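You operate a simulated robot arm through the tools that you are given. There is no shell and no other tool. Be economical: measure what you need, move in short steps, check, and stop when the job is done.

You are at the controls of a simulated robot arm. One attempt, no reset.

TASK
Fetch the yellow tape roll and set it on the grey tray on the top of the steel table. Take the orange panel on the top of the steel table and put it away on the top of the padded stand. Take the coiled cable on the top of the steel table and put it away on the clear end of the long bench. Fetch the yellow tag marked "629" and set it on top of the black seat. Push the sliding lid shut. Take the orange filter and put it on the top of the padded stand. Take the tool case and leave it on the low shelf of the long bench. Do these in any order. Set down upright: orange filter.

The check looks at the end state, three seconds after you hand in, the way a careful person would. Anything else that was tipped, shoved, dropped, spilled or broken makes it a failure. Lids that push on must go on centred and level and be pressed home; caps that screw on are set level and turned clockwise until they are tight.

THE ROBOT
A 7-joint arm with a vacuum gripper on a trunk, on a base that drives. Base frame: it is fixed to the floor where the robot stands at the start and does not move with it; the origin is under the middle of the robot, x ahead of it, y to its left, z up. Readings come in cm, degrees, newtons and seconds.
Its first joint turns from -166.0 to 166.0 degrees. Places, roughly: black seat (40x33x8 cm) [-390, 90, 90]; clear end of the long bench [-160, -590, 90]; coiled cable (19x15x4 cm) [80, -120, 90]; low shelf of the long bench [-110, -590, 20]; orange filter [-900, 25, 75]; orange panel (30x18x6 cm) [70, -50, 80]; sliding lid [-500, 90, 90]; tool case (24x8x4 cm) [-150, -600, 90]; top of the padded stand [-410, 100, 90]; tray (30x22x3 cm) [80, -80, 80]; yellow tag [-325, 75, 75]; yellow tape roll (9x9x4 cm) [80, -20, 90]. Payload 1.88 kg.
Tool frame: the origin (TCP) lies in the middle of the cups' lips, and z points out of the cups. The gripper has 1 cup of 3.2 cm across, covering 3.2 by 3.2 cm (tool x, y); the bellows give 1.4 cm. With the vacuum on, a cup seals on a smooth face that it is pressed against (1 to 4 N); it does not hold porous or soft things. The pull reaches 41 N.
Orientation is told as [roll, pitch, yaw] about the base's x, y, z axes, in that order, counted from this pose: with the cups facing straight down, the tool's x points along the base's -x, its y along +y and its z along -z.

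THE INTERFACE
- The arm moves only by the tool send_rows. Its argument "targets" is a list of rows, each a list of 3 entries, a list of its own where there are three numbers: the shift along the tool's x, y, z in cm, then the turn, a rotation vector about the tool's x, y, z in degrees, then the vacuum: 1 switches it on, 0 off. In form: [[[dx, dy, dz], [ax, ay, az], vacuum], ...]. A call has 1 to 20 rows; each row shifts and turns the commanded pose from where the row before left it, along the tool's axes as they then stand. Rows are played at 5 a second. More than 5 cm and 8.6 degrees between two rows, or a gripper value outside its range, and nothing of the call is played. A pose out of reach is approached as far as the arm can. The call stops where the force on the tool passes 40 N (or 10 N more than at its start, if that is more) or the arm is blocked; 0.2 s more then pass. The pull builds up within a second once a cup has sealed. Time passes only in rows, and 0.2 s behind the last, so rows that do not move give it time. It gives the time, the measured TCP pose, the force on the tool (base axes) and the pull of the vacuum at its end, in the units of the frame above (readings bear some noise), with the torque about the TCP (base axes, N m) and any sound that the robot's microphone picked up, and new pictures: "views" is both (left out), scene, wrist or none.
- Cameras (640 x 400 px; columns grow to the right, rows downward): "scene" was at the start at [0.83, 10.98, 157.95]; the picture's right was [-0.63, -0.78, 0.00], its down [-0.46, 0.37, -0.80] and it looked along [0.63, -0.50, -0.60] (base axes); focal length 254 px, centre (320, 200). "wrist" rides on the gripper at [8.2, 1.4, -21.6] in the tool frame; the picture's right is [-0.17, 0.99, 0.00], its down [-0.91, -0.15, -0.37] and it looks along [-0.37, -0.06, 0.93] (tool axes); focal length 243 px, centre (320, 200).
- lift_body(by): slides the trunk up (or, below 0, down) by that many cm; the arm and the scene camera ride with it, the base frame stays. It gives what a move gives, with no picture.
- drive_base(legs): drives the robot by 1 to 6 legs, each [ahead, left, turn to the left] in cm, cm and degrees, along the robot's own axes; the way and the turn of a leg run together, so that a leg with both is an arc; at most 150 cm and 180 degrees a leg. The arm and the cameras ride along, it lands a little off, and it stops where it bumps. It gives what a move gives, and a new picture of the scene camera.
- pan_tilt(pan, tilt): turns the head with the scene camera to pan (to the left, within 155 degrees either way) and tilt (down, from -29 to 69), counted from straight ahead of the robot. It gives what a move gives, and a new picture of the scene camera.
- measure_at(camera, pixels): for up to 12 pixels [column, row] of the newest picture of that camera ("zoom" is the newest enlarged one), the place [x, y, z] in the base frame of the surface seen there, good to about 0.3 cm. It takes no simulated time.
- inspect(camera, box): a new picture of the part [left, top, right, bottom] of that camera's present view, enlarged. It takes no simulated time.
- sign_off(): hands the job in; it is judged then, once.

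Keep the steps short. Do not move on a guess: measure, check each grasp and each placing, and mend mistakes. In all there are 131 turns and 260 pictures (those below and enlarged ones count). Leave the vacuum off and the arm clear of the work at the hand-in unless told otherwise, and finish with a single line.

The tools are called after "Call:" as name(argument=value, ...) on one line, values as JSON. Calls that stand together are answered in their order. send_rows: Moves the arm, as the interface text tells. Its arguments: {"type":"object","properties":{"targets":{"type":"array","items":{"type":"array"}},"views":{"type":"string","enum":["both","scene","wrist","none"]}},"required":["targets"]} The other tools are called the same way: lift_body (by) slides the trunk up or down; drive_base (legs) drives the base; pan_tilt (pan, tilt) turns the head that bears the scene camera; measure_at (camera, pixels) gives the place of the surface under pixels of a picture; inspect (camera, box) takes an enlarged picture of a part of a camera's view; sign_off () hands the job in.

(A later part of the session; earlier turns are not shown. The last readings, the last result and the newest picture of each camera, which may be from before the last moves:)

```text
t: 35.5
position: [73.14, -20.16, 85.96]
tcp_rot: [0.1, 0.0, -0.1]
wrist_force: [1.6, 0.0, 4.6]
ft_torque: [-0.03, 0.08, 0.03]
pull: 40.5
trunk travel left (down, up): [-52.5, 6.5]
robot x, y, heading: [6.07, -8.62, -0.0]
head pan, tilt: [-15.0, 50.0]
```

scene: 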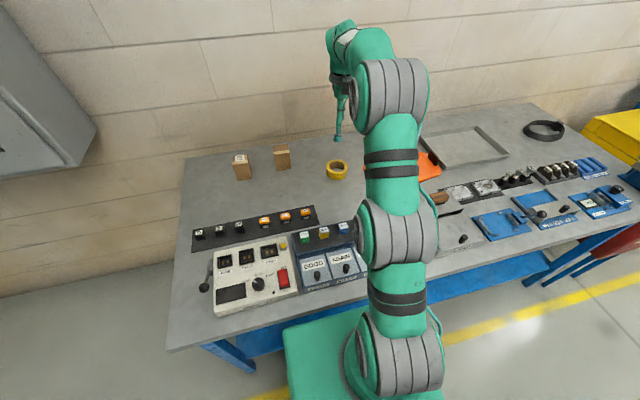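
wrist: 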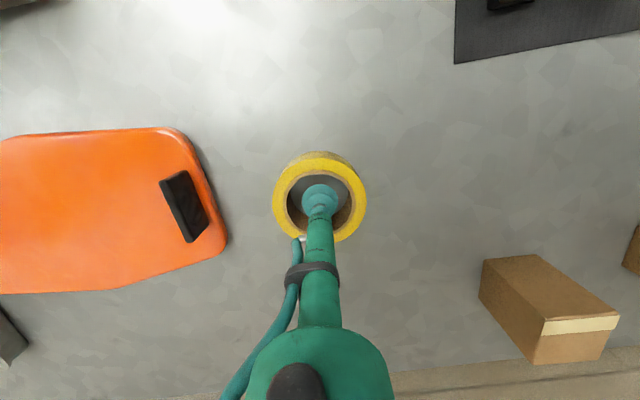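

The pull reads 40.5 N, so it sealed. I'll lift gently and check that the roll comes along.

Call:
send_rows(targets=[[[0, 0, -0.7], [0, 0, 0], 1], [[0, 0, -1], [0, 0, 0], 1], [[0, 0, -1.5], [0, 0, 0], 1], [[0, 0, -2], [0, 0, 0], 1], [[0, 0, -2], [0, 0, 0], 1]])

```text
t: 36.7
position: [73.19, -20.0, 93.3]
tcp_rot: [0.1, 0.0, -0.2]
wrist_force: [-0.5, -0.2, -0.7]
ft_torque: [0.0, 0.01, 0.02]
pull: 40.9
trunk travel left (down, up): [-52.5, 6.5]
robot x, y, heading: [6.14, -8.65, 0.3]
head pan, tilt: [-15.0, 50.0]
```

scene: 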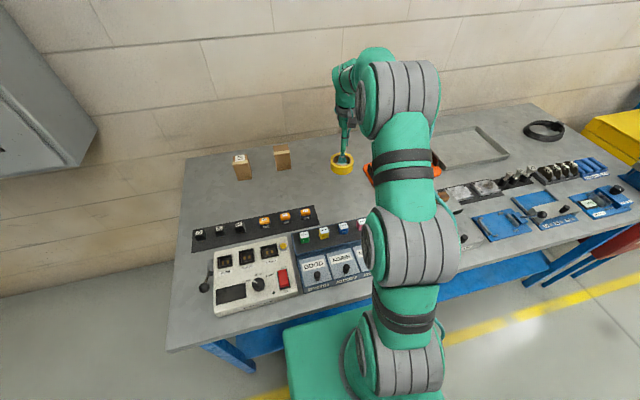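
wrist: 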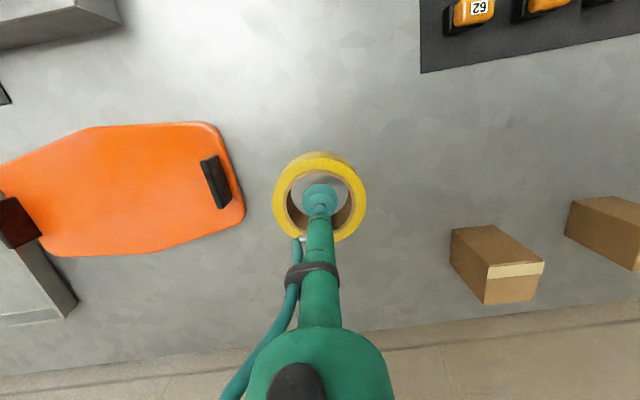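

The roll is held. I'll raise it to z≈105, back the base 2 cm off the table, and drive to y≈-70.

Call:
send_rows(targets=[[[0, 0, -4], [0, 0, 0], 1], [[0, 0, -4], [0, 0, 0], 1], [[0, 0, -4], [0, 0, 0], 1]], views="none")

Call:
drive_base(legs=[[-2, 0, 0], [0, -61, 0]])

Call:
send_rows(targets=[[[0, 0, 0], [0, 0, 0], 1]], views="wrist")

```text
t: 37.5
position: [72.83, -20.23, 105.27]
tcp_rot: [0.1, 0.1, -0.2]
wrist_force: [0.8, 0.1, -0.8]
ft_torque: [0.02, -0.01, 0.01]
pull: 40.6
trunk travel left (down, up): [-52.5, 6.5]
robot x, y, heading: [6.32, -8.4, 0.1]
head pan, tilt: [-15.0, 50.0]
```

```text
t: 41.3
position: [71.78, -78.84, 105.28]
tcp_rot: [0.1, 0.0, 0.9]
wrist_force: [-1.0, 0.2, -0.2]
ft_torque: [0.0, -0.01, 0.04]
pull: 40.5
trunk travel left (down, up): [-52.5, 6.5]
robot x, y, heading: [4.33, -68.08, 1.0]
head pan, tilt: [-15.0, 50.0]
```

scene: 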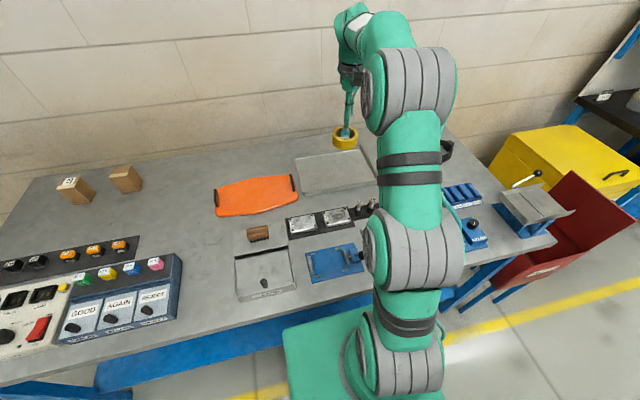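

```text
t: 41.7
position: [71.72, -78.82, 105.3]
tcp_rot: [0.1, -0.1, 0.9]
wrist_force: [-1.3, -0.1, -0.5]
ft_torque: [0.02, 0.01, 0.0]
pull: 40.6
trunk travel left (down, up): [-52.5, 6.5]
robot x, y, heading: [4.62, -68.32, 1.1]
head pan, tilt: [-15.0, 50.0]
```

wrist: 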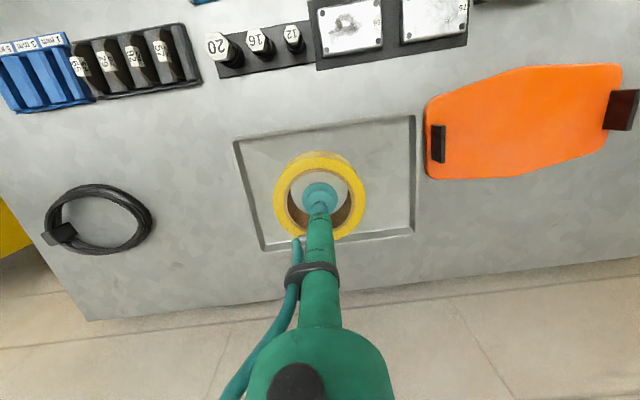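

Call:
measure_at(camera="wrist", pixels=[[235, 142], [414, 117], [413, 236], [260, 248], [250, 180], [395, 210], [100, 186], [100, 250], [148, 218], [50, 212], [60, 232], [100, 218]])

```text
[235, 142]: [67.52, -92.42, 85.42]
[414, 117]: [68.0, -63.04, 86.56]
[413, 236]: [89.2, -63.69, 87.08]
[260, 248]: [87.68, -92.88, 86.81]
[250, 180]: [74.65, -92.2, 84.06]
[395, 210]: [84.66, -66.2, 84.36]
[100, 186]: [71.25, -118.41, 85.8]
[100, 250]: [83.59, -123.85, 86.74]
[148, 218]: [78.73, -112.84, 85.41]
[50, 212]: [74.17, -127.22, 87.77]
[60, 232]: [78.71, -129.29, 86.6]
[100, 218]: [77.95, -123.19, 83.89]
```

The tray's centre is (78,-78) and its floor is at about 84.3. I'll shift over it and lower to about z=87.

Call:
send_rows(targets=[[[-3, 0.3, 0], [0, 0, 0], 1], [[-3.2, 0.4, 0], [0, 0, 0], 1], [[0, 0, 4], [0, 0, 0], 1], [[0, 0, 4], [0, 0, 0], 1], [[0, 0, 4], [0, 0, 0], 1], [[0, 0, 3], [0, 0, 0], 1], [[0, 0, 1.5], [0, 0, 0], 1], [[0, 0, 1], [0, 0, 0], 1]], views="wrist")

```text
t: 43.5
position: [77.65, -77.89, 87.91]
tcp_rot: [0.2, -0.1, 0.9]
wrist_force: [-0.2, -1.1, -1.1]
ft_torque: [0.03, -0.02, 0.0]
pull: 40.7
trunk travel left (down, up): [-52.5, 6.5]
robot x, y, heading: [4.58, -67.94, 1.2]
head pan, tilt: [-15.0, 50.0]
```

wrist: 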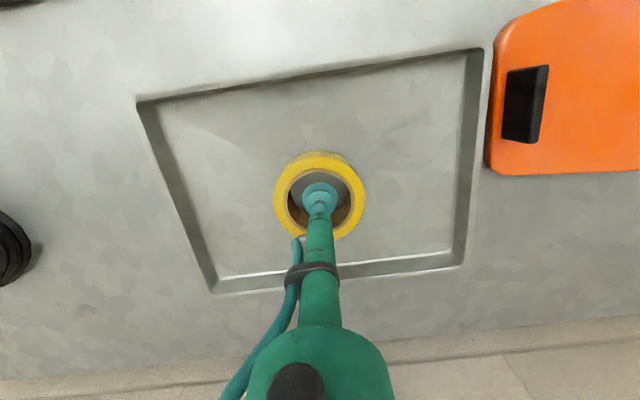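

Still about 1.5 cm above the floor. I'll lower in small steps, then release and rise.

Call:
send_rows(targets=[[[0, 0, 0.5], [0, 0, 0], 1], [[0, 0, 0.4], [0, 0, 0], 1], [[0, 0, 0.3], [0, 0, 0], 1], [[0, 0, 0.3], [0, 0, 0], 1], [[0, 0, 0], [0, 0, 0], 1]], views="none")

```text
t: 44.7
position: [77.86, -78.05, 86.8]
tcp_rot: [0.0, -0.4, 1.0]
wrist_force: [-4.0, 2.7, 29.3]
ft_torque: [-0.03, 0.17, -0.1]
pull: 40.6
trunk travel left (down, up): [-52.5, 6.5]
robot x, y, heading: [4.84, -68.41, 1.3]
head pan, tilt: [-15.0, 50.0]
```

It's in firm contact. I'll ease up 0.3 cm, release, wait, and rise.

Call:
send_rows(targets=[[[0, 0, -0.3], [0, 0, 0], 1], [[0, 0, 0], [0, 0, 0], 0], [[0, 0, 0], [0, 0, 0], 0], [[0, 0, 0], [0, 0, 0], 0], [[0, 0, 0], [0, 0, 0], 0], [[0, 0, -1], [0, 0, 0], 0], [[0, 0, -2], [0, 0, 0], 0], [[0, 0, -4], [0, 0, 0], 0], [[0, 0, -5], [0, 0, 0], 0], [[0, 0, -5], [0, 0, 0], 0]], views="wrist")

```text
t: 46.9
position: [77.55, -78.45, 103.29]
tcp_rot: [0.1, 0.1, 0.9]
wrist_force: [0.0, -0.7, 0.3]
ft_torque: [0.02, 0.03, -0.02]
pull: 0.0
trunk travel left (down, up): [-52.5, 6.5]
robot x, y, heading: [3.76, -68.15, 1.0]
head pan, tilt: [-15.0, 50.0]
```

wrist: 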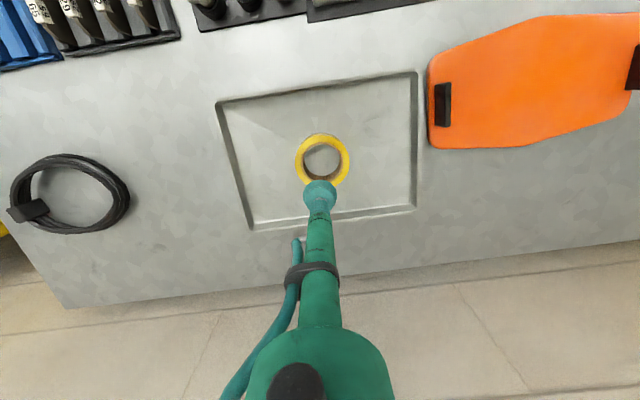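

The tape roll sits in the tray. Next is the cable. I'll check that the space near the red plate is clear for driving along -y.

Call:
pan_tilt(pan=-50, tilt=50)

```text
t: 47.9
position: [77.64, -78.43, 103.24]
tcp_rot: [0.1, -0.1, 1.0]
wrist_force: [-0.4, 0.0, 0.0]
ft_torque: [-0.01, -0.02, 0.01]
pull: 0.1
trunk travel left (down, up): [-52.5, 6.5]
robot x, y, heading: [4.3, -68.66, 1.1]
head pan, tilt: [-50.0, 50.0]
```

scene: 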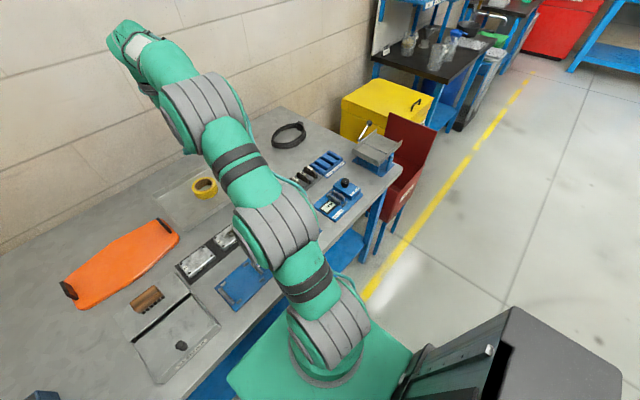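

Call:
measure_at(camera="scene", pixels=[[430, 145], [420, 195], [378, 250], [388, 160], [275, 130], [302, 130], [288, 124], [288, 147], [280, 143], [365, 128], [350, 240], [380, 185]])

Call:
inspect(camera="scene", box=[250, 110, 330, 160])

```text
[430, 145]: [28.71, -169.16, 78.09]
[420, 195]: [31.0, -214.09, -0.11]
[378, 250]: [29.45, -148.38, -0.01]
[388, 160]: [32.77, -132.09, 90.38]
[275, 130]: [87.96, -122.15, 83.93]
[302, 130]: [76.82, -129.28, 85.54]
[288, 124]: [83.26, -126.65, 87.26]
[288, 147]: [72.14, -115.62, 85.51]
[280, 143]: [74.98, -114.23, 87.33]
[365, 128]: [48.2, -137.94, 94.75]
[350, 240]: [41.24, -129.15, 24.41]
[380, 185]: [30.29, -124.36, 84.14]
```

```text
8.00 times, centred on (290, 135) of scene
```

zoom: 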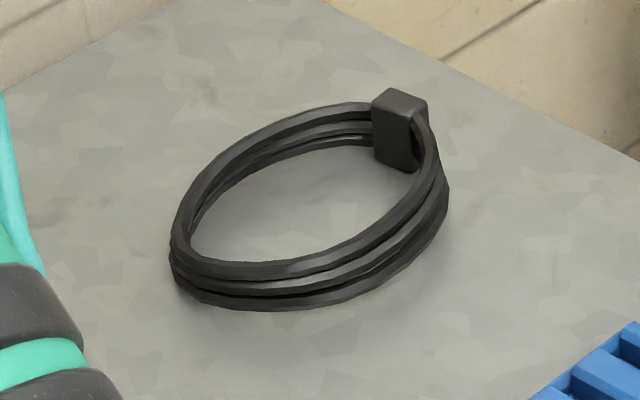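

All obstacles lie at x>28.7, so it's safe. I'll drive 44 cm to -y and look at the cable with the wrist camera.

Call:
drive_base(legs=[[0, -44, -1]])

Call:
send_rows(targets=[[[0, 0, 0], [0, 0, 0], 0]], views="wrist")

```text
t: 50.6
position: [77.94, -116.73, 103.35]
tcp_rot: [0.1, 0.0, 3.0]
wrist_force: [0.1, 0.1, 0.1]
ft_torque: [0.03, 0.02, 0.01]
pull: 0.0
trunk travel left (down, up): [-52.5, 6.5]
robot x, y, heading: [4.75, -109.16, 3.2]
head pan, tilt: [-50.0, 50.0]
stopped in leg 1: the robot was blocked; the commanded pose is now the measured one
```

scene: 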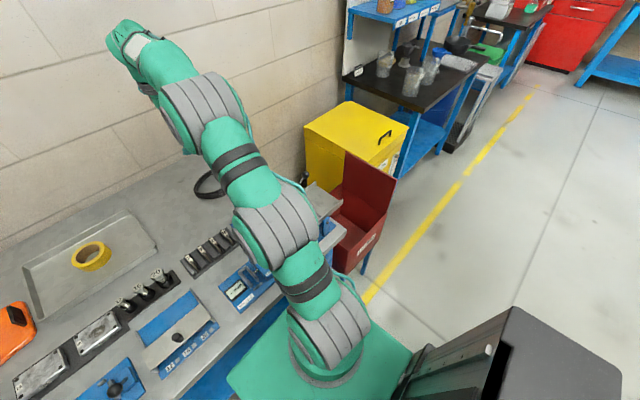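

```text
t: 51.0
position: [77.68, -116.89, 103.45]
tcp_rot: [0.1, 0.0, 3.1]
wrist_force: [-0.1, -0.1, 0.1]
ft_torque: [0.03, -0.01, 0.01]
pull: 0.0
trunk travel left (down, up): [-52.5, 6.5]
robot x, y, heading: [4.7, -109.43, 3.3]
head pan, tilt: [-50.0, 50.0]
```

wrist: 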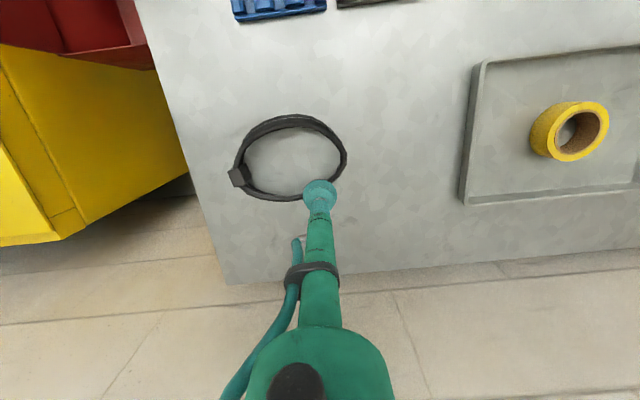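

The base bumped lightly near the red bin and stopped. I'll back off a little, then measure the cable ring.

Call:
drive_base(legs=[[-2, 2, -2]])

Call:
send_rows(targets=[[[0, 0, 0], [0, 0, 0], 0]], views="wrist")

```text
t: 51.8
position: [75.38, -117.69, 103.46]
tcp_rot: [0.0, -0.1, 0.9]
wrist_force: [-0.2, -0.7, -0.1]
ft_torque: [0.03, 0.0, -0.02]
pull: 0.1
trunk travel left (down, up): [-52.5, 6.5]
robot x, y, heading: [2.31, -107.57, 1.0]
head pan, tilt: [-50.0, 50.0]
```

scene: 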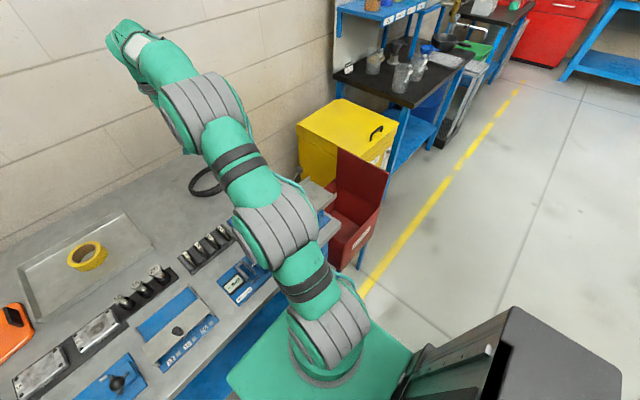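

```text
t: 52.2
position: [75.45, -117.54, 103.51]
tcp_rot: [0.1, 0.0, 0.9]
wrist_force: [-0.1, 0.6, -0.6]
ft_torque: [0.01, -0.03, 0.01]
pull: 0.1
trunk travel left (down, up): [-52.5, 6.5]
robot x, y, heading: [2.38, -107.77, 1.0]
head pan, tilt: [-50.0, 50.0]
```

wrist: 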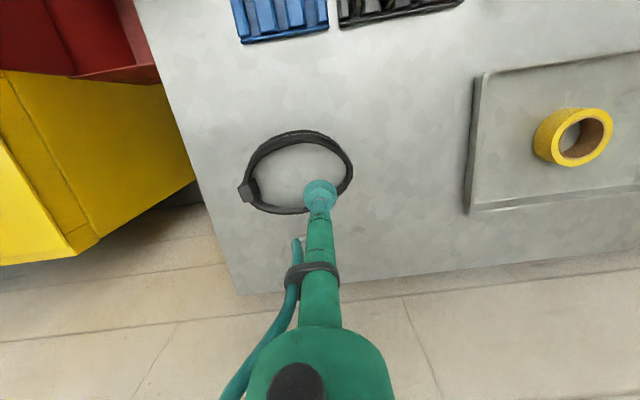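

Call:
measure_at(camera="wrist", pixels=[[251, 165], [349, 170], [300, 135], [280, 210], [248, 192], [245, 185], [300, 172], [330, 145], [430, 390], [140, 80]])

Call:
measure_at(camera="scene", pixels=[[375, 175], [370, 240], [338, 170]])

```text
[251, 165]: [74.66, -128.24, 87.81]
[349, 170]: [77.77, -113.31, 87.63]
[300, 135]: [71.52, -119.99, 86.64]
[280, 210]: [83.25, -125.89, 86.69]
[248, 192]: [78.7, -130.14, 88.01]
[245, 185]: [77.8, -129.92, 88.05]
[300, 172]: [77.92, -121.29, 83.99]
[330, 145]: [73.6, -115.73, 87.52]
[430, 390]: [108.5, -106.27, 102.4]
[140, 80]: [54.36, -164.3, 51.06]
```

```text
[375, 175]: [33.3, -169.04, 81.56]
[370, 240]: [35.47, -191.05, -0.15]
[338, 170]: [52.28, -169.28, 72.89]
```

The cable ring's centre is at about (77.8,-121.5), top at 87.8. I'll go over it and lower with the vacuum on, expecting the same solid contact.

Call:
send_rows(targets=[[[-1.2, -2.1, 2], [0, 0, 0], 0], [[-1.2, -2.1, 3], [0, 0, 0], 0], [[0, 0, 4], [0, 0, 0], 0], [[0, 0, 3.5], [0, 0, 0], 1], [[0, 0, 1.5], [0, 0, 0], 1], [[0, 0, 1], [0, 0, 0], 1], [[0, 0, 0.7], [0, 0, 0], 1], [[0, 0, 0.6], [0, 0, 0], 1], [[0, 0, 0], [0, 0, 0], 1], [[0, 0, 0], [0, 0, 0], 1]], views="wrist")

```text
t: 54.4
position: [78.05, -121.69, 87.47]
tcp_rot: [-0.1, -0.5, 0.9]
wrist_force: [-0.2, 1.1, 30.4]
ft_torque: [0.06, 0.03, -0.34]
pull: 40.9
trunk travel left (down, up): [-52.5, 6.5]
robot x, y, heading: [2.23, -107.51, 1.2]
head pan, tilt: [-50.0, 50.0]
```

wrist: 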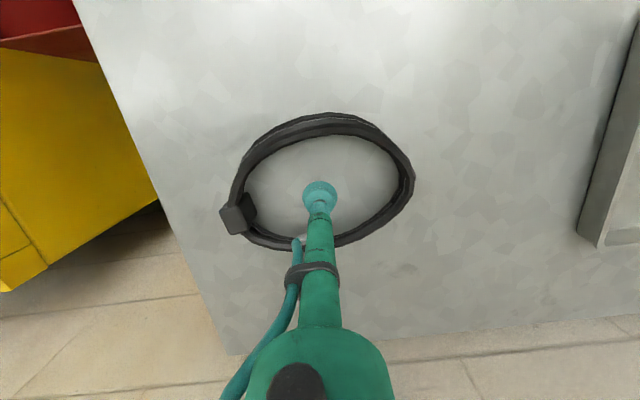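

The cable is sealed at 40.9 N. I'll lift it to z≈108, draw the arm in somewhat, and check it holds.

Call:
send_rows(targets=[[[0, 0, -1], [0, 0, 0], 1], [[0, 0, -2], [0, 0, 0], 1], [[0, 0, -4], [0, 0, 0], 1], [[0, 0, -4], [0, 0, 0], 1], [[0, 0, -5], [0, 0, 0], 1], [[4, 0, -3], [0, 0, 0], 1], [[4.5, 0, -1], [0, 0, 0], 1], [[4.5, 0, 0], [0, 0, 0], 1], [[4.5, 0, 0], [0, 0, 0], 1]], views="wrist")

Call:
pan_tilt(pan=-110, tilt=20)

```text
t: 56.4
position: [60.36, -121.99, 106.94]
tcp_rot: [0.1, -0.1, 0.9]
wrist_force: [-0.2, -0.5, -3.5]
ft_torque: [-0.02, 0.03, -0.01]
pull: 41.0
trunk travel left (down, up): [-52.5, 6.5]
robot x, y, heading: [2.14, -107.31, 1.2]
head pan, tilt: [-50.0, 50.0]
```

wrist: 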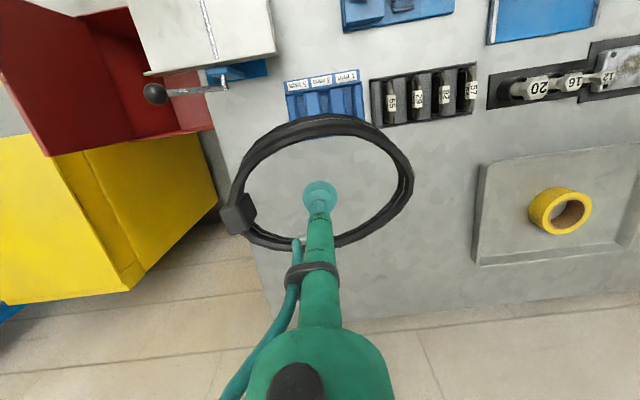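

```text
t: 57.7
position: [60.45, -121.97, 106.97]
tcp_rot: [0.2, 0.1, 0.9]
wrist_force: [-0.5, 0.1, -3.1]
ft_torque: [0.03, 0.03, 0.0]
pull: 40.8
trunk travel left (down, up): [-52.5, 6.5]
robot x, y, heading: [2.47, -107.26, 0.9]
head pan, tilt: [-110.0, 20.0]
```

scene: 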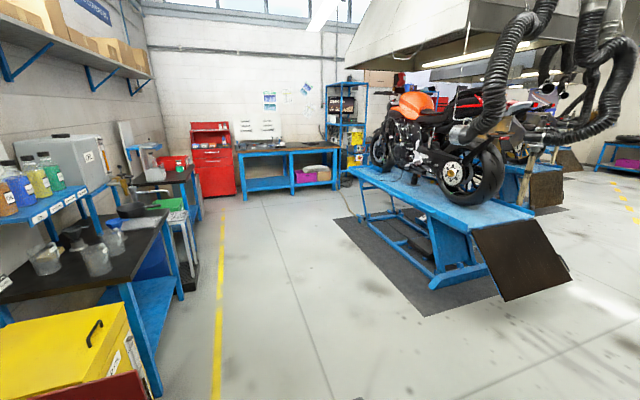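

The cable is held (3 N weight). The blue long bench stands at the far wall around (290,160). I'll enlarge it and measure the bench and the motorcycle lift.

Call:
inspect(camera="scene", box=[220, 115, 380, 215])

Call:
measure_at(camera="scene", pixels=[[242, 155], [288, 153], [337, 150], [265, 154], [312, 152], [265, 190], [315, 185], [350, 175], [440, 290], [505, 300], [360, 215], [190, 290]])

```text
4.00 times, centred on (300, 165) of scene
```

zoom: 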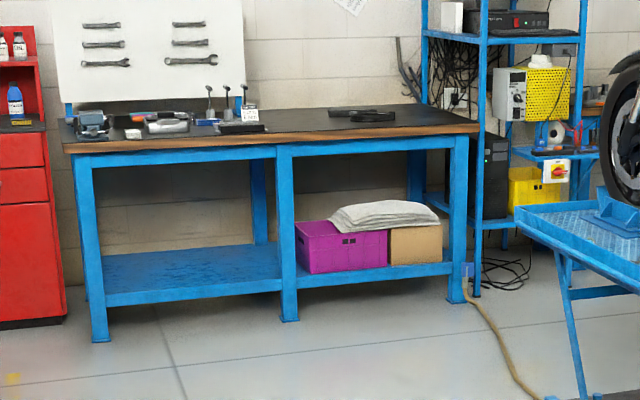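

```text
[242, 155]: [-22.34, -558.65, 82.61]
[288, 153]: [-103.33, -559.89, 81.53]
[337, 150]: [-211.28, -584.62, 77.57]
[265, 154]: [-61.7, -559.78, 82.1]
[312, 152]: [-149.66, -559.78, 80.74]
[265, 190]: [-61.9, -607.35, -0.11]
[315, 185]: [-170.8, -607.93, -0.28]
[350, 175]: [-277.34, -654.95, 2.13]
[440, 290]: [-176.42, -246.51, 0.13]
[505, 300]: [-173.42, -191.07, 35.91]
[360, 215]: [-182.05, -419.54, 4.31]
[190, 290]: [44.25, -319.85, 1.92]
```

The bench front edge is at y≈-559, with the clear right end and the tool case near x≈-150. I'll back out from the table, turn right 90°, and drive along the aisle (x≈-60, clear of the lift at x<-173).

Call:
drive_base(legs=[[-62, 0, 0], [0, 0, -91], [150, 0, 0], [150, 0, 0]])

Call:
pan_tilt(pan=25, tilt=20)

```text
t: 79.4
position: [-72.5, -473.63, 106.92]
tcp_rot: [0.1, 0.0, -89.9]
wrist_force: [-1.0, -0.4, -2.8]
ft_torque: [-0.02, 0.0, 0.01]
pull: 41.4
trunk travel left (down, up): [-52.5, 6.5]
robot x, y, heading: [-57.31, -415.79, -90.0]
head pan, tilt: [-110.0, 20.0]
```

scene: 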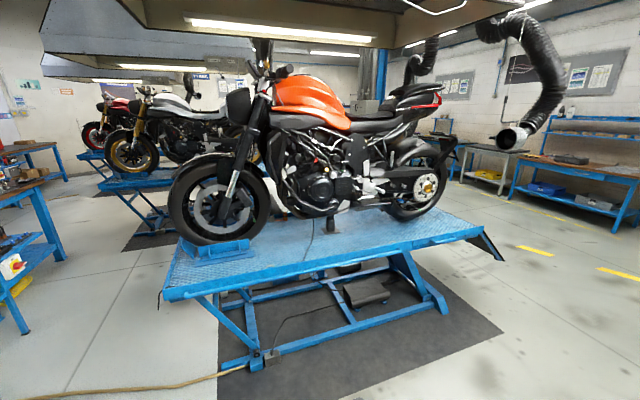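

```text
t: 81.6
position: [-72.53, -473.73, 106.99]
tcp_rot: [0.1, 0.0, -90.0]
wrist_force: [-0.2, -0.6, -2.7]
ft_torque: [0.01, 0.02, -0.02]
pull: 41.0
trunk travel left (down, up): [-52.5, 6.5]
robot x, y, heading: [-56.99, -415.59, -89.9]
head pan, tilt: [25.0, 20.0]
```

scene: 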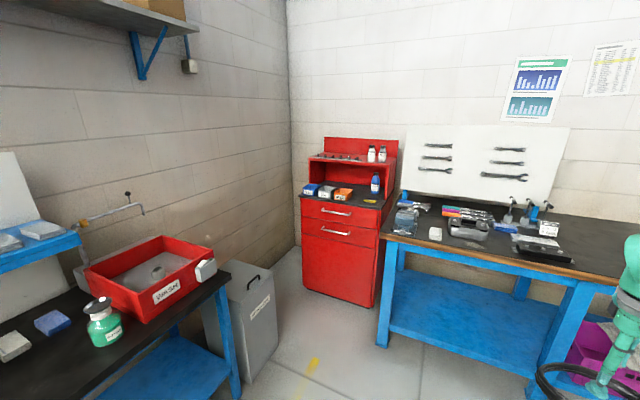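

Call:
pan_tilt(pan=-20, tilt=30)

```text
t: 82.7
position: [-72.52, -473.67, 106.9]
tcp_rot: [0.1, 0.0, -89.9]
wrist_force: [-0.4, 0.3, -3.7]
ft_torque: [0.0, 0.03, 0.01]
pull: 40.8
trunk travel left (down, up): [-52.5, 6.5]
robot x, y, heading: [-56.98, -415.6, -89.7]
head pan, tilt: [-20.0, 30.0]
```

scene: 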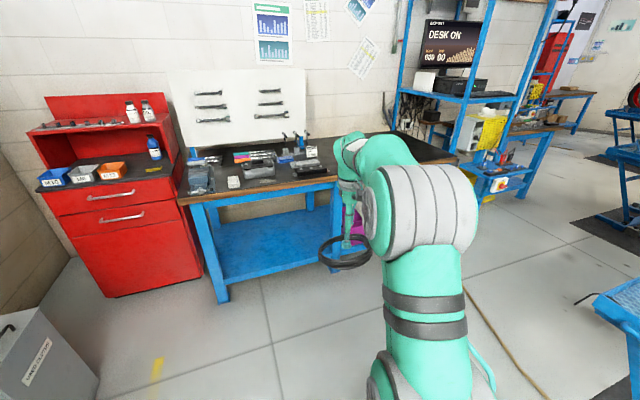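

The arm hides the clear end. I'll drive right about 35 cm and look from there.

Call:
drive_base(legs=[[0, -38, 0]])

Call:
pan_tilt(pan=-45, tilt=30)

```text
t: 85.1
position: [-109.59, -473.6, 106.95]
tcp_rot: [0.1, 0.0, -90.2]
wrist_force: [0.3, 0.3, -2.1]
ft_torque: [-0.03, -0.01, 0.0]
pull: 40.8
trunk travel left (down, up): [-52.5, 6.5]
robot x, y, heading: [-93.64, -416.13, -90.4]
head pan, tilt: [-20.0, 30.0]
```

scene: 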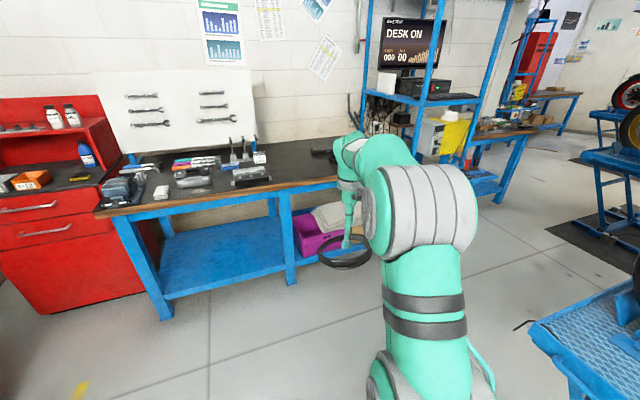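

```text
t: 86.0
position: [-109.62, -473.71, 107.01]
tcp_rot: [0.1, 0.1, -90.1]
wrist_force: [1.1, 0.2, -2.4]
ft_torque: [-0.02, 0.03, 0.0]
pull: 40.7
trunk travel left (down, up): [-52.5, 6.5]
robot x, y, heading: [-93.9, -415.88, -90.0]
head pan, tilt: [-45.0, 30.0]
```

scene: 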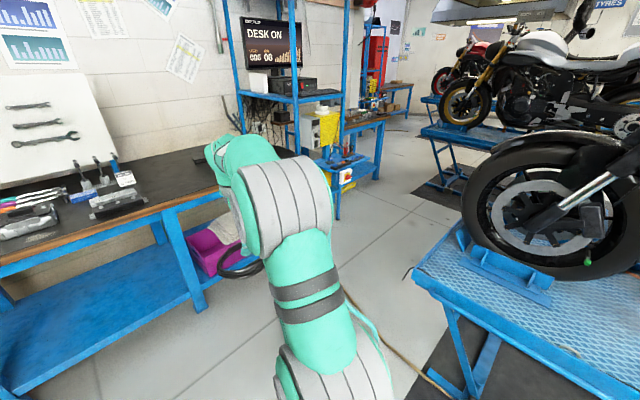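

I'll approach the bench and use the wrist camera: right 30, ahead 65.

Call:
drive_base(legs=[[0, -28, 0], [68, 0, 0]])

Call:
send_rows(targets=[[[0, 0, 0], [0, 0, 0], 1]], views="wrist")

```text
t: 91.2
position: [-137.2, -540.49, 106.94]
tcp_rot: [0.2, 0.0, -90.5]
wrist_force: [-0.7, -0.2, -3.4]
ft_torque: [0.0, -0.01, 0.03]
pull: 40.9
trunk travel left (down, up): [-52.5, 6.5]
robot x, y, heading: [-121.44, -482.47, -90.2]
head pan, tilt: [-45.0, 30.0]
```

scene: 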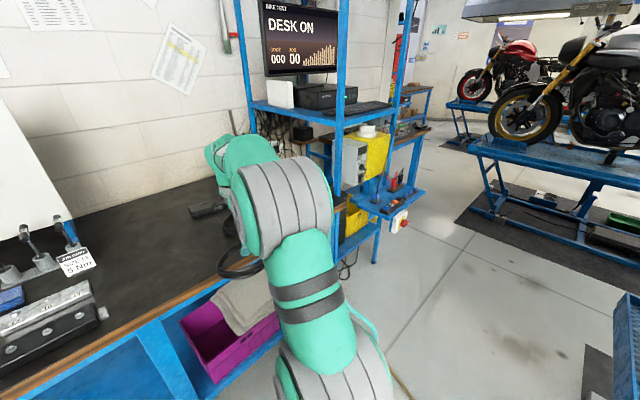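

```text
t: 91.6
position: [-137.25, -540.43, 106.87]
tcp_rot: [0.0, 0.1, -90.4]
wrist_force: [0.2, -0.1, -2.3]
ft_torque: [-0.01, 0.04, 0.03]
pull: 40.7
trunk travel left (down, up): [-52.5, 6.5]
robot x, y, heading: [-121.65, -483.01, -89.9]
head pan, tilt: [-45.0, 30.0]
```

wrist: 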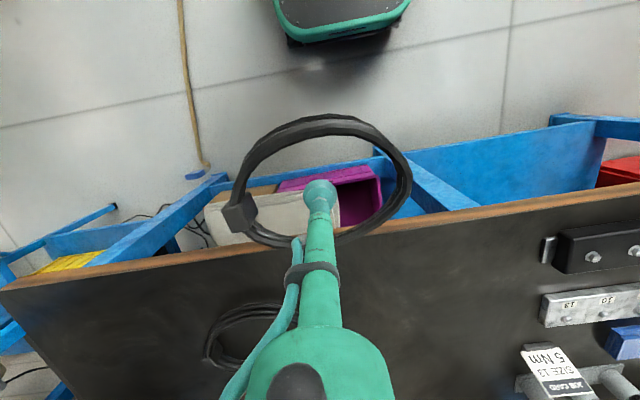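

Call:
measure_at(camera="wrist", pixels=[[10, 290], [170, 262], [430, 225], [230, 320], [215, 355], [255, 335], [430, 330], [120, 340], [545, 240], [610, 230], [545, 310], [525, 360]])

Call:
inspect(camera="scene", box=[120, 160, 280, 260])

Call:
inspect(camera="wrist", box=[0, 250, 320, 400])

```text
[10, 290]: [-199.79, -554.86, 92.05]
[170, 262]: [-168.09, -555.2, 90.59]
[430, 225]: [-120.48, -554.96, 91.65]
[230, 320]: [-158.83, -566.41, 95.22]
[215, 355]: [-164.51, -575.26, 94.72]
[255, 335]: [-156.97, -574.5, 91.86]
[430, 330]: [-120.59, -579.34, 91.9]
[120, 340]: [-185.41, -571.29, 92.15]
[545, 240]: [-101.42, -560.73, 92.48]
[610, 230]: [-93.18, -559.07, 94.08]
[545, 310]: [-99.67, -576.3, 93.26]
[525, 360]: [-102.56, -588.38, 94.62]
```

```text
4.00 times, centred on (200, 210) of scene
```

zoom: 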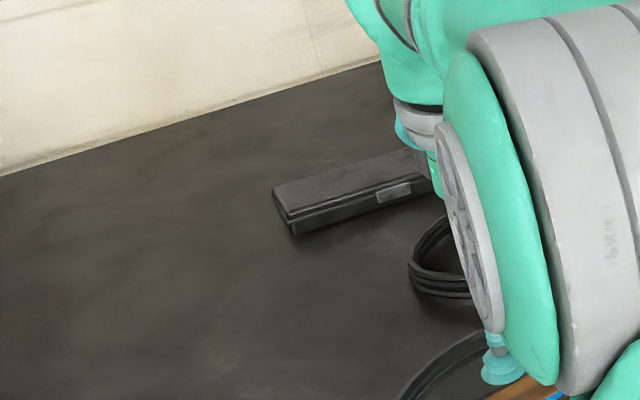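

```text
2.00 times, centred on (160, 325) of wrist
```

zoom: 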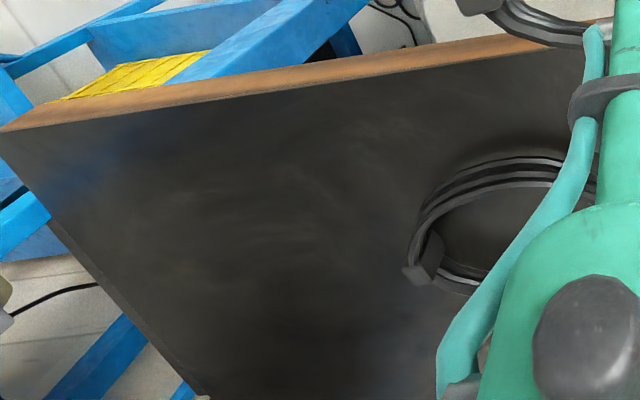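

Another coil is already on the bench at about (-155,-573), the top is at z≈92, and the tool case lies behind it. A clear spot is around (-181,-577). I'll check the floor hose and the rack before going closer.

Call:
measure_at(camera="wrist", pixels=[[205, 165], [188, 80], [180, 8], [222, 180], [115, 205], [40, 240]])

Call:
measure_at(camera="scene", pixels=[[405, 390], [345, 285], [405, 215], [365, 245], [200, 208], [192, 216], [222, 204]])

```text
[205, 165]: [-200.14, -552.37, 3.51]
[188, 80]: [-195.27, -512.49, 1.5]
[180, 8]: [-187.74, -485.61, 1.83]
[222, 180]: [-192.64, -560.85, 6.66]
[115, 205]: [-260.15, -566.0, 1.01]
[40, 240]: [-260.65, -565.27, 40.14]
```

```text
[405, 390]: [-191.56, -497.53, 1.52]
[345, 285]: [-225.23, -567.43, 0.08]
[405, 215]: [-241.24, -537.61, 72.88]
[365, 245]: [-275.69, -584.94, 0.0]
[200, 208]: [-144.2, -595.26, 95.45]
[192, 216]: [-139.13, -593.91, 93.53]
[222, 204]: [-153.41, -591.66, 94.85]
```

Call:
drive_base(legs=[[0, -18, 0], [40, 0, 0]])

Call:
send_rows(targets=[[[0.3, -4, 0], [0, 0, 0], 1], [[0.3, -4, 0], [0, 0, 0], 1], [[0.3, -4, 0], [0, 0, 0], 1], [[0.3, -4, 0], [0, 0, 0], 1], [[0.3, -4, 0], [0, 0, 0], 1], [[0.3, -4, 0], [0, 0, 0], 1]], views="both")

```text
t: 95.2
position: [-155.19, -580.21, 106.82]
tcp_rot: [0.0, 0.0, -90.2]
wrist_force: [-0.2, -0.8, -3.4]
ft_torque: [0.0, -0.03, 0.02]
pull: 40.7
trunk travel left (down, up): [-52.5, 6.5]
robot x, y, heading: [-139.56, -522.22, -90.0]
head pan, tilt: [-45.0, 30.0]
```

scene: 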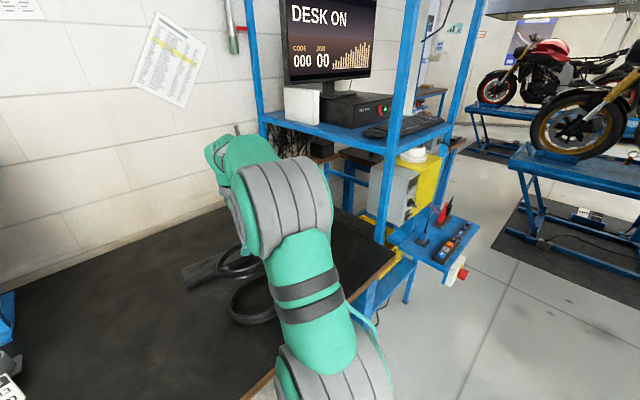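

```text
t: 96.6
position: [-179.12, -578.19, 106.78]
tcp_rot: [0.1, 0.0, -90.1]
wrist_force: [0.2, 0.8, -3.0]
ft_torque: [-0.01, 0.0, 0.01]
pull: 40.8
trunk travel left (down, up): [-52.5, 6.5]
robot x, y, heading: [-139.53, -522.6, -90.2]
head pan, tilt: [-45.0, 30.0]
```

scene: 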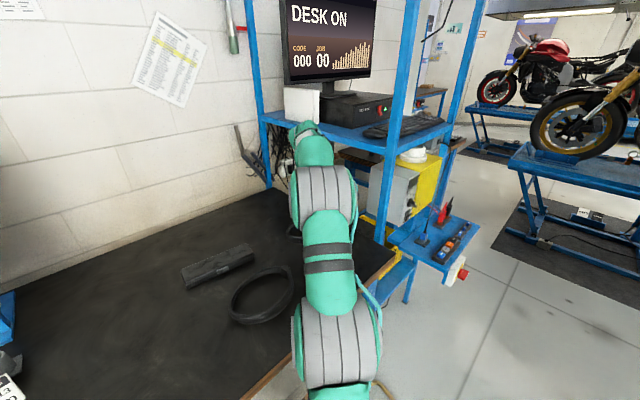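
wrist: 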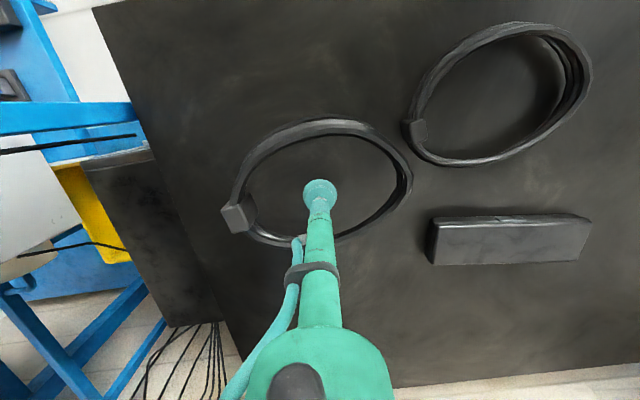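

The spot below is clear: the existing coil's nearest point is px (405,130), and the bench edge is further left. I'll lower it 10 cm, then in small steps.

Call:
send_rows(targets=[[[0, 0, 4], [0, 0, 0], 1], [[0, 0, 4], [0, 0, 0], 1], [[0, 0, 2], [0, 0, 0], 1], [[0, 0, 0.4], [0, 0, 0], 1]], views="wrist")

Call:
measure_at(camera="wrist", pixels=[[150, 200], [255, 190], [330, 150], [420, 130], [400, 180]])

```text
t: 97.6
position: [-179.31, -578.45, 96.32]
tcp_rot: [0.1, 0.0, -90.2]
wrist_force: [-0.5, 0.6, -1.9]
ft_torque: [-0.03, -0.03, 0.0]
pull: 40.9
trunk travel left (down, up): [-52.5, 6.5]
robot x, y, heading: [-139.24, -522.32, -90.0]
head pan, tilt: [-45.0, 30.0]
```

wrist: 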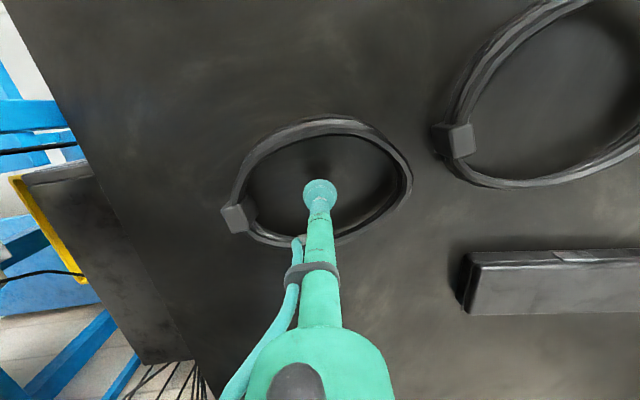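

```text
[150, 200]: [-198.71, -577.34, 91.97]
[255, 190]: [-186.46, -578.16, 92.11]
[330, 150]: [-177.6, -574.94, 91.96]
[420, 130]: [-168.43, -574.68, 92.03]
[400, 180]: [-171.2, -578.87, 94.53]
```

Call:
send_rows(targets=[[[0, 0, 0.3], [0, 0, 0], 1], [[0, 0, 0.2], [0, 0, 0], 1], [[0, 0, 0], [0, 0, 0], 1]], views="none")

```text
t: 98.4
position: [-179.15, -578.29, 96.06]
tcp_rot: [0.0, -0.1, -90.2]
wrist_force: [-0.2, -1.7, 1.7]
ft_torque: [0.09, 0.0, -0.01]
pull: 40.3
trunk travel left (down, up): [-52.5, 6.5]
robot x, y, heading: [-139.24, -522.34, -90.2]
head pan, tilt: [-45.0, 30.0]
```

It has just touched down. I'll release, wait, and rise.

Call:
send_rows(targets=[[[0, 0, 0.1], [0, 0, 0], 0], [[0, 0, 0], [0, 0, 0], 0], [[0, 0, 0], [0, 0, 0], 0], [[0, 0, 0], [0, 0, 0], 0], [[0, 0, -1], [0, 0, 0], 0], [[0, 0, -3], [0, 0, 0], 0], [[0, 0, -5], [0, 0, 0], 0], [[0, 0, -5], [0, 0, 0], 0], [[0, 4, 0], [0, 0, 0], 0], [[-1, 4, 0], [0, 0, 0], 0], [[-1, 4, 0], [0, 0, 0], 0], [[-1, 4, 0], [0, 0, 0], 0]], views="wrist")

```text
t: 101.0
position: [-162.97, -581.72, 109.95]
tcp_rot: [0.0, -0.2, -90.3]
wrist_force: [0.4, -0.3, 0.8]
ft_torque: [-0.02, -0.02, -0.01]
pull: 0.1
trunk travel left (down, up): [-52.5, 6.5]
robot x, y, heading: [-139.39, -522.39, -90.1]
head pan, tilt: [-45.0, 30.0]
```

wrist: 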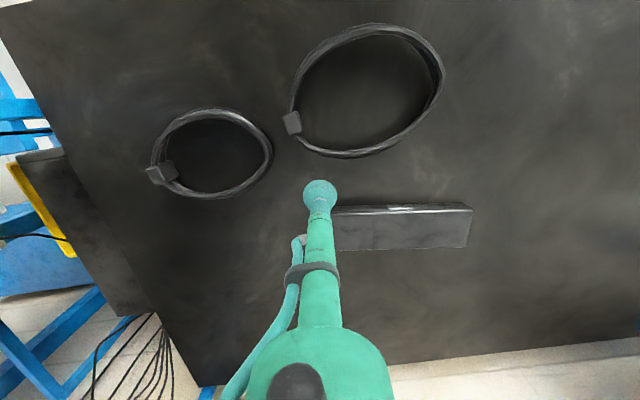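

The cable is down. Now the tool case: I'll measure its top.

Call:
measure_at(camera="wrist", pixels=[[470, 210], [470, 240], [400, 212], [400, 230], [400, 246], [345, 220], [345, 245], [440, 228], [370, 232]])

Call:
inspect(camera="wrist", box=[310, 180, 502, 300])

Call:
inspect(camera="scene", box=[160, 200, 352, 320])

```text
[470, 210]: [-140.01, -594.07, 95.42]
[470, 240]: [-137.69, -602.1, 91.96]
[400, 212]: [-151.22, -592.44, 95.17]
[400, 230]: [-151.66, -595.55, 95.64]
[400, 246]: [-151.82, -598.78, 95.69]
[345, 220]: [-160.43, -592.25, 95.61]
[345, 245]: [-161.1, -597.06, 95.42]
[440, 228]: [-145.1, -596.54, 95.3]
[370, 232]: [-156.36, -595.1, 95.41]
```

```text
3.33 times, centred on (406, 240) of wrist
```

zoom: 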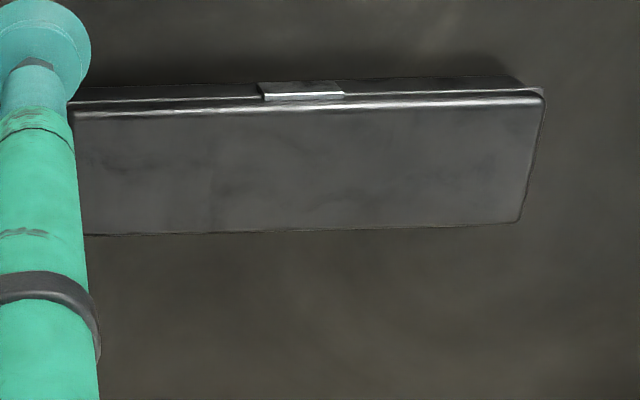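

```text
3.33 times, centred on (256, 260) of scene
```

zoom: 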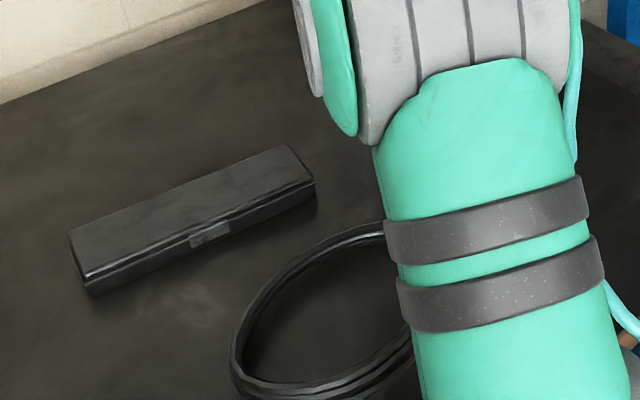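

Case top centre is about (-151.5,-596), z=95.5. I'll move over it, then down with the vacuum on.

Call:
send_rows(targets=[[[-3.6, 2.9, 0], [0, 0, 0], 0], [[-3.6, 2.9, 0], [0, 0, 0], 0], [[-3.6, 2.9, 0], [0, 0, 0], 0], [[-3.5, 2.8, 0], [0, 0, 0], 0], [[0, 0, 4], [0, 0, 0], 0], [[0, 0, 4], [0, 0, 0], 0], [[0, 0, 4], [0, 0, 0], 1], [[0, 0, 1.5], [0, 0, 0], 1], [[0, 0, 0.7], [0, 0, 0], 1], [[0, 0, 0.5], [0, 0, 0], 1], [[0, 0, 0], [0, 0, 0], 1], [[0, 0, 0], [0, 0, 0], 1]], views="wrist")

```text
t: 103.6
position: [-151.54, -595.5, 95.44]
tcp_rot: [0.0, -0.4, -90.2]
wrist_force: [3.6, 3.9, 17.9]
ft_torque: [0.14, 0.02, -0.29]
pull: 40.8
trunk travel left (down, up): [-52.5, 6.5]
robot x, y, heading: [-139.61, -522.64, -90.0]
head pan, tilt: [-45.0, 30.0]
```

wrist: 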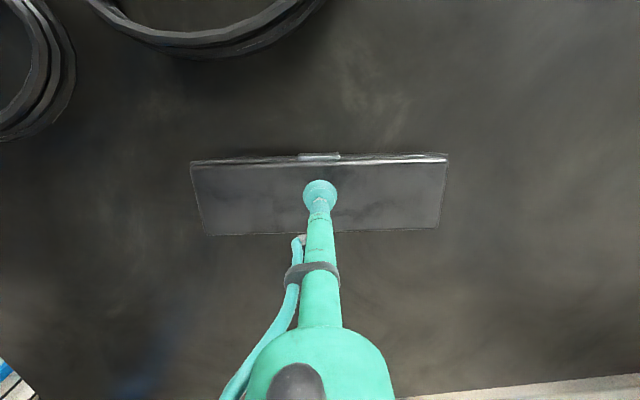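

Sealed at 40.8 N. I'll lift and retract, then back the base 60 cm and go left to view the lower shelf.

Call:
send_rows(targets=[[[0, 0, -1], [0, 0, 0], 1], [[0, 0, -3], [0, 0, 0], 1], [[0, 0, -5], [0, 0, 0], 1], [[0, 0, -5], [0, 0, 0], 1], [[4.5, 0, 0], [0, 0, 0], 1], [[4.5, 0, 0], [0, 0, 0], 1], [[4.5, 0, 0], [0, 0, 0], 1], [[4.5, 0, 0], [0, 0, 0], 1], [[4.5, 0, 0], [0, 0, 0], 1]], views="none")

Call:
drive_base(legs=[[-55, 0, 0], [0, 65, 0]])

Call:
pan_tilt(pan=10, tilt=50)

```text
t: 105.6
position: [-151.94, -573.62, 109.06]
tcp_rot: [0.1, -0.1, -90.3]
wrist_force: [0.2, -0.6, -3.8]
ft_torque: [-0.04, 0.01, -0.01]
pull: 40.6
trunk travel left (down, up): [-52.5, 6.5]
robot x, y, heading: [-139.38, -522.3, -90.1]
head pan, tilt: [-45.0, 30.0]
```

```text
t: 111.9
position: [-87.94, -518.65, 109.2]
tcp_rot: [0.1, 0.0, -90.3]
wrist_force: [0.5, -0.6, -3.6]
ft_torque: [0.01, -0.02, 0.03]
pull: 41.2
trunk travel left (down, up): [-52.5, 6.5]
robot x, y, heading: [-75.37, -467.52, -90.2]
head pan, tilt: [-45.0, 30.0]
```

scene: 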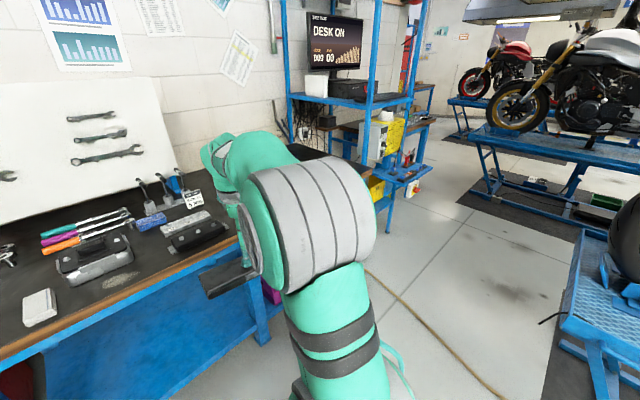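

```text
t: 113.2
position: [-87.91, -518.74, 109.2]
tcp_rot: [0.1, 0.1, -90.3]
wrist_force: [-0.6, -0.1, -4.6]
ft_torque: [0.03, 0.01, -0.02]
pull: 41.0
trunk travel left (down, up): [-52.5, 6.5]
robot x, y, heading: [-75.22, -467.24, -90.1]
head pan, tilt: [10.0, 50.0]
```

scene: 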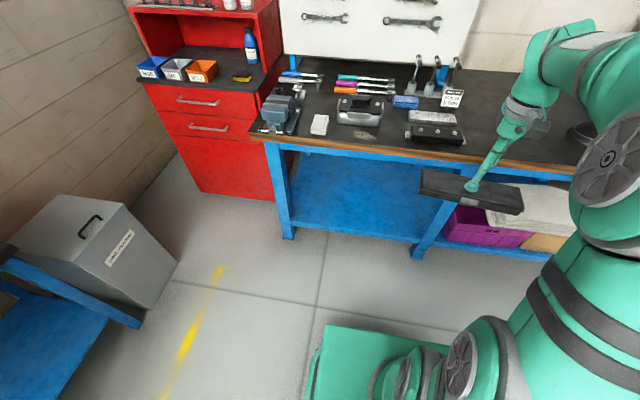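

Call:
measure_at(camera="scene", pixels=[[300, 225], [360, 232], [408, 240], [350, 200], [310, 170], [400, 190], [285, 235], [430, 225], [340, 160], [420, 170], [350, 157], [445, 232]])

Call:
inspect(camera="scene", box=[240, 120, 496, 280])

```text
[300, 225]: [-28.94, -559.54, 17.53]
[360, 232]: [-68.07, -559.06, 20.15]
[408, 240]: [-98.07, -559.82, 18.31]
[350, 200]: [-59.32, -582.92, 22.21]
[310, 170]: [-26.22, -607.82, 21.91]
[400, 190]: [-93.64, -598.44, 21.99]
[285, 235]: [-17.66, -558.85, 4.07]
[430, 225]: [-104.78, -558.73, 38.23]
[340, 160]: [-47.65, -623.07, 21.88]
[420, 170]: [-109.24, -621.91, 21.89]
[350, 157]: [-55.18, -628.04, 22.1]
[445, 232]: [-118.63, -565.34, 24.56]
```

```text
2.50 times, centred on (368, 200) of scene
```

zoom: 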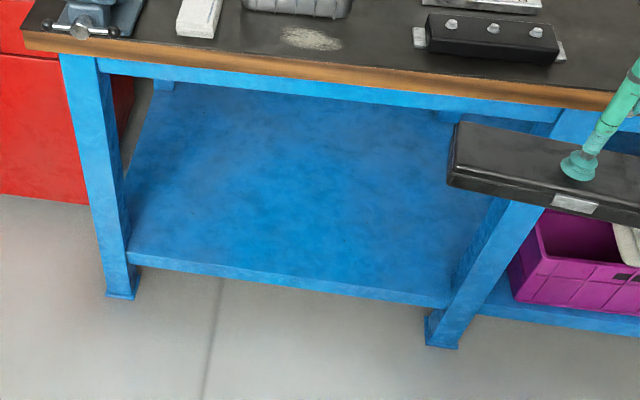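

The left bay of the low shelf is empty: z=22, front edge y≈-560, x -25..-98. I'll check the apron underside, line up at x≈-61, and lower the trunk in front of the bench.

Call:
measure_at(camera="scene", pixels=[[360, 145], [360, 150], [360, 153], [360, 155], [320, 150], [400, 158], [420, 210], [290, 190]])

Call:
drive_base(legs=[[0, 27, 0]])

Call:
lift_body(by=-52)

```text
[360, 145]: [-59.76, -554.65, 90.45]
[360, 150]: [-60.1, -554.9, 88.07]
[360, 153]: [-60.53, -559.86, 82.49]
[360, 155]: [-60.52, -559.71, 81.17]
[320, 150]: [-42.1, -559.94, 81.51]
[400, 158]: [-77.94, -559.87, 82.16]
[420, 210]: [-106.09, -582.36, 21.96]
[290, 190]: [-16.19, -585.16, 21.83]
```

```text
t: 115.1
position: [-60.4, -518.71, 109.09]
tcp_rot: [0.1, -0.1, -89.9]
wrist_force: [1.1, -0.2, -4.0]
ft_torque: [0.02, 0.02, -0.01]
pull: 41.4
trunk travel left (down, up): [-52.5, 6.5]
robot x, y, heading: [-48.23, -467.4, -89.9]
head pan, tilt: [10.0, 50.0]
```

scene: 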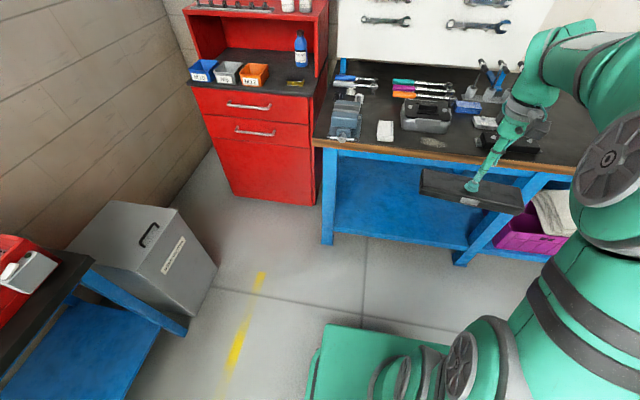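

```text
refused: -52 is not a number from -40 to 40
```

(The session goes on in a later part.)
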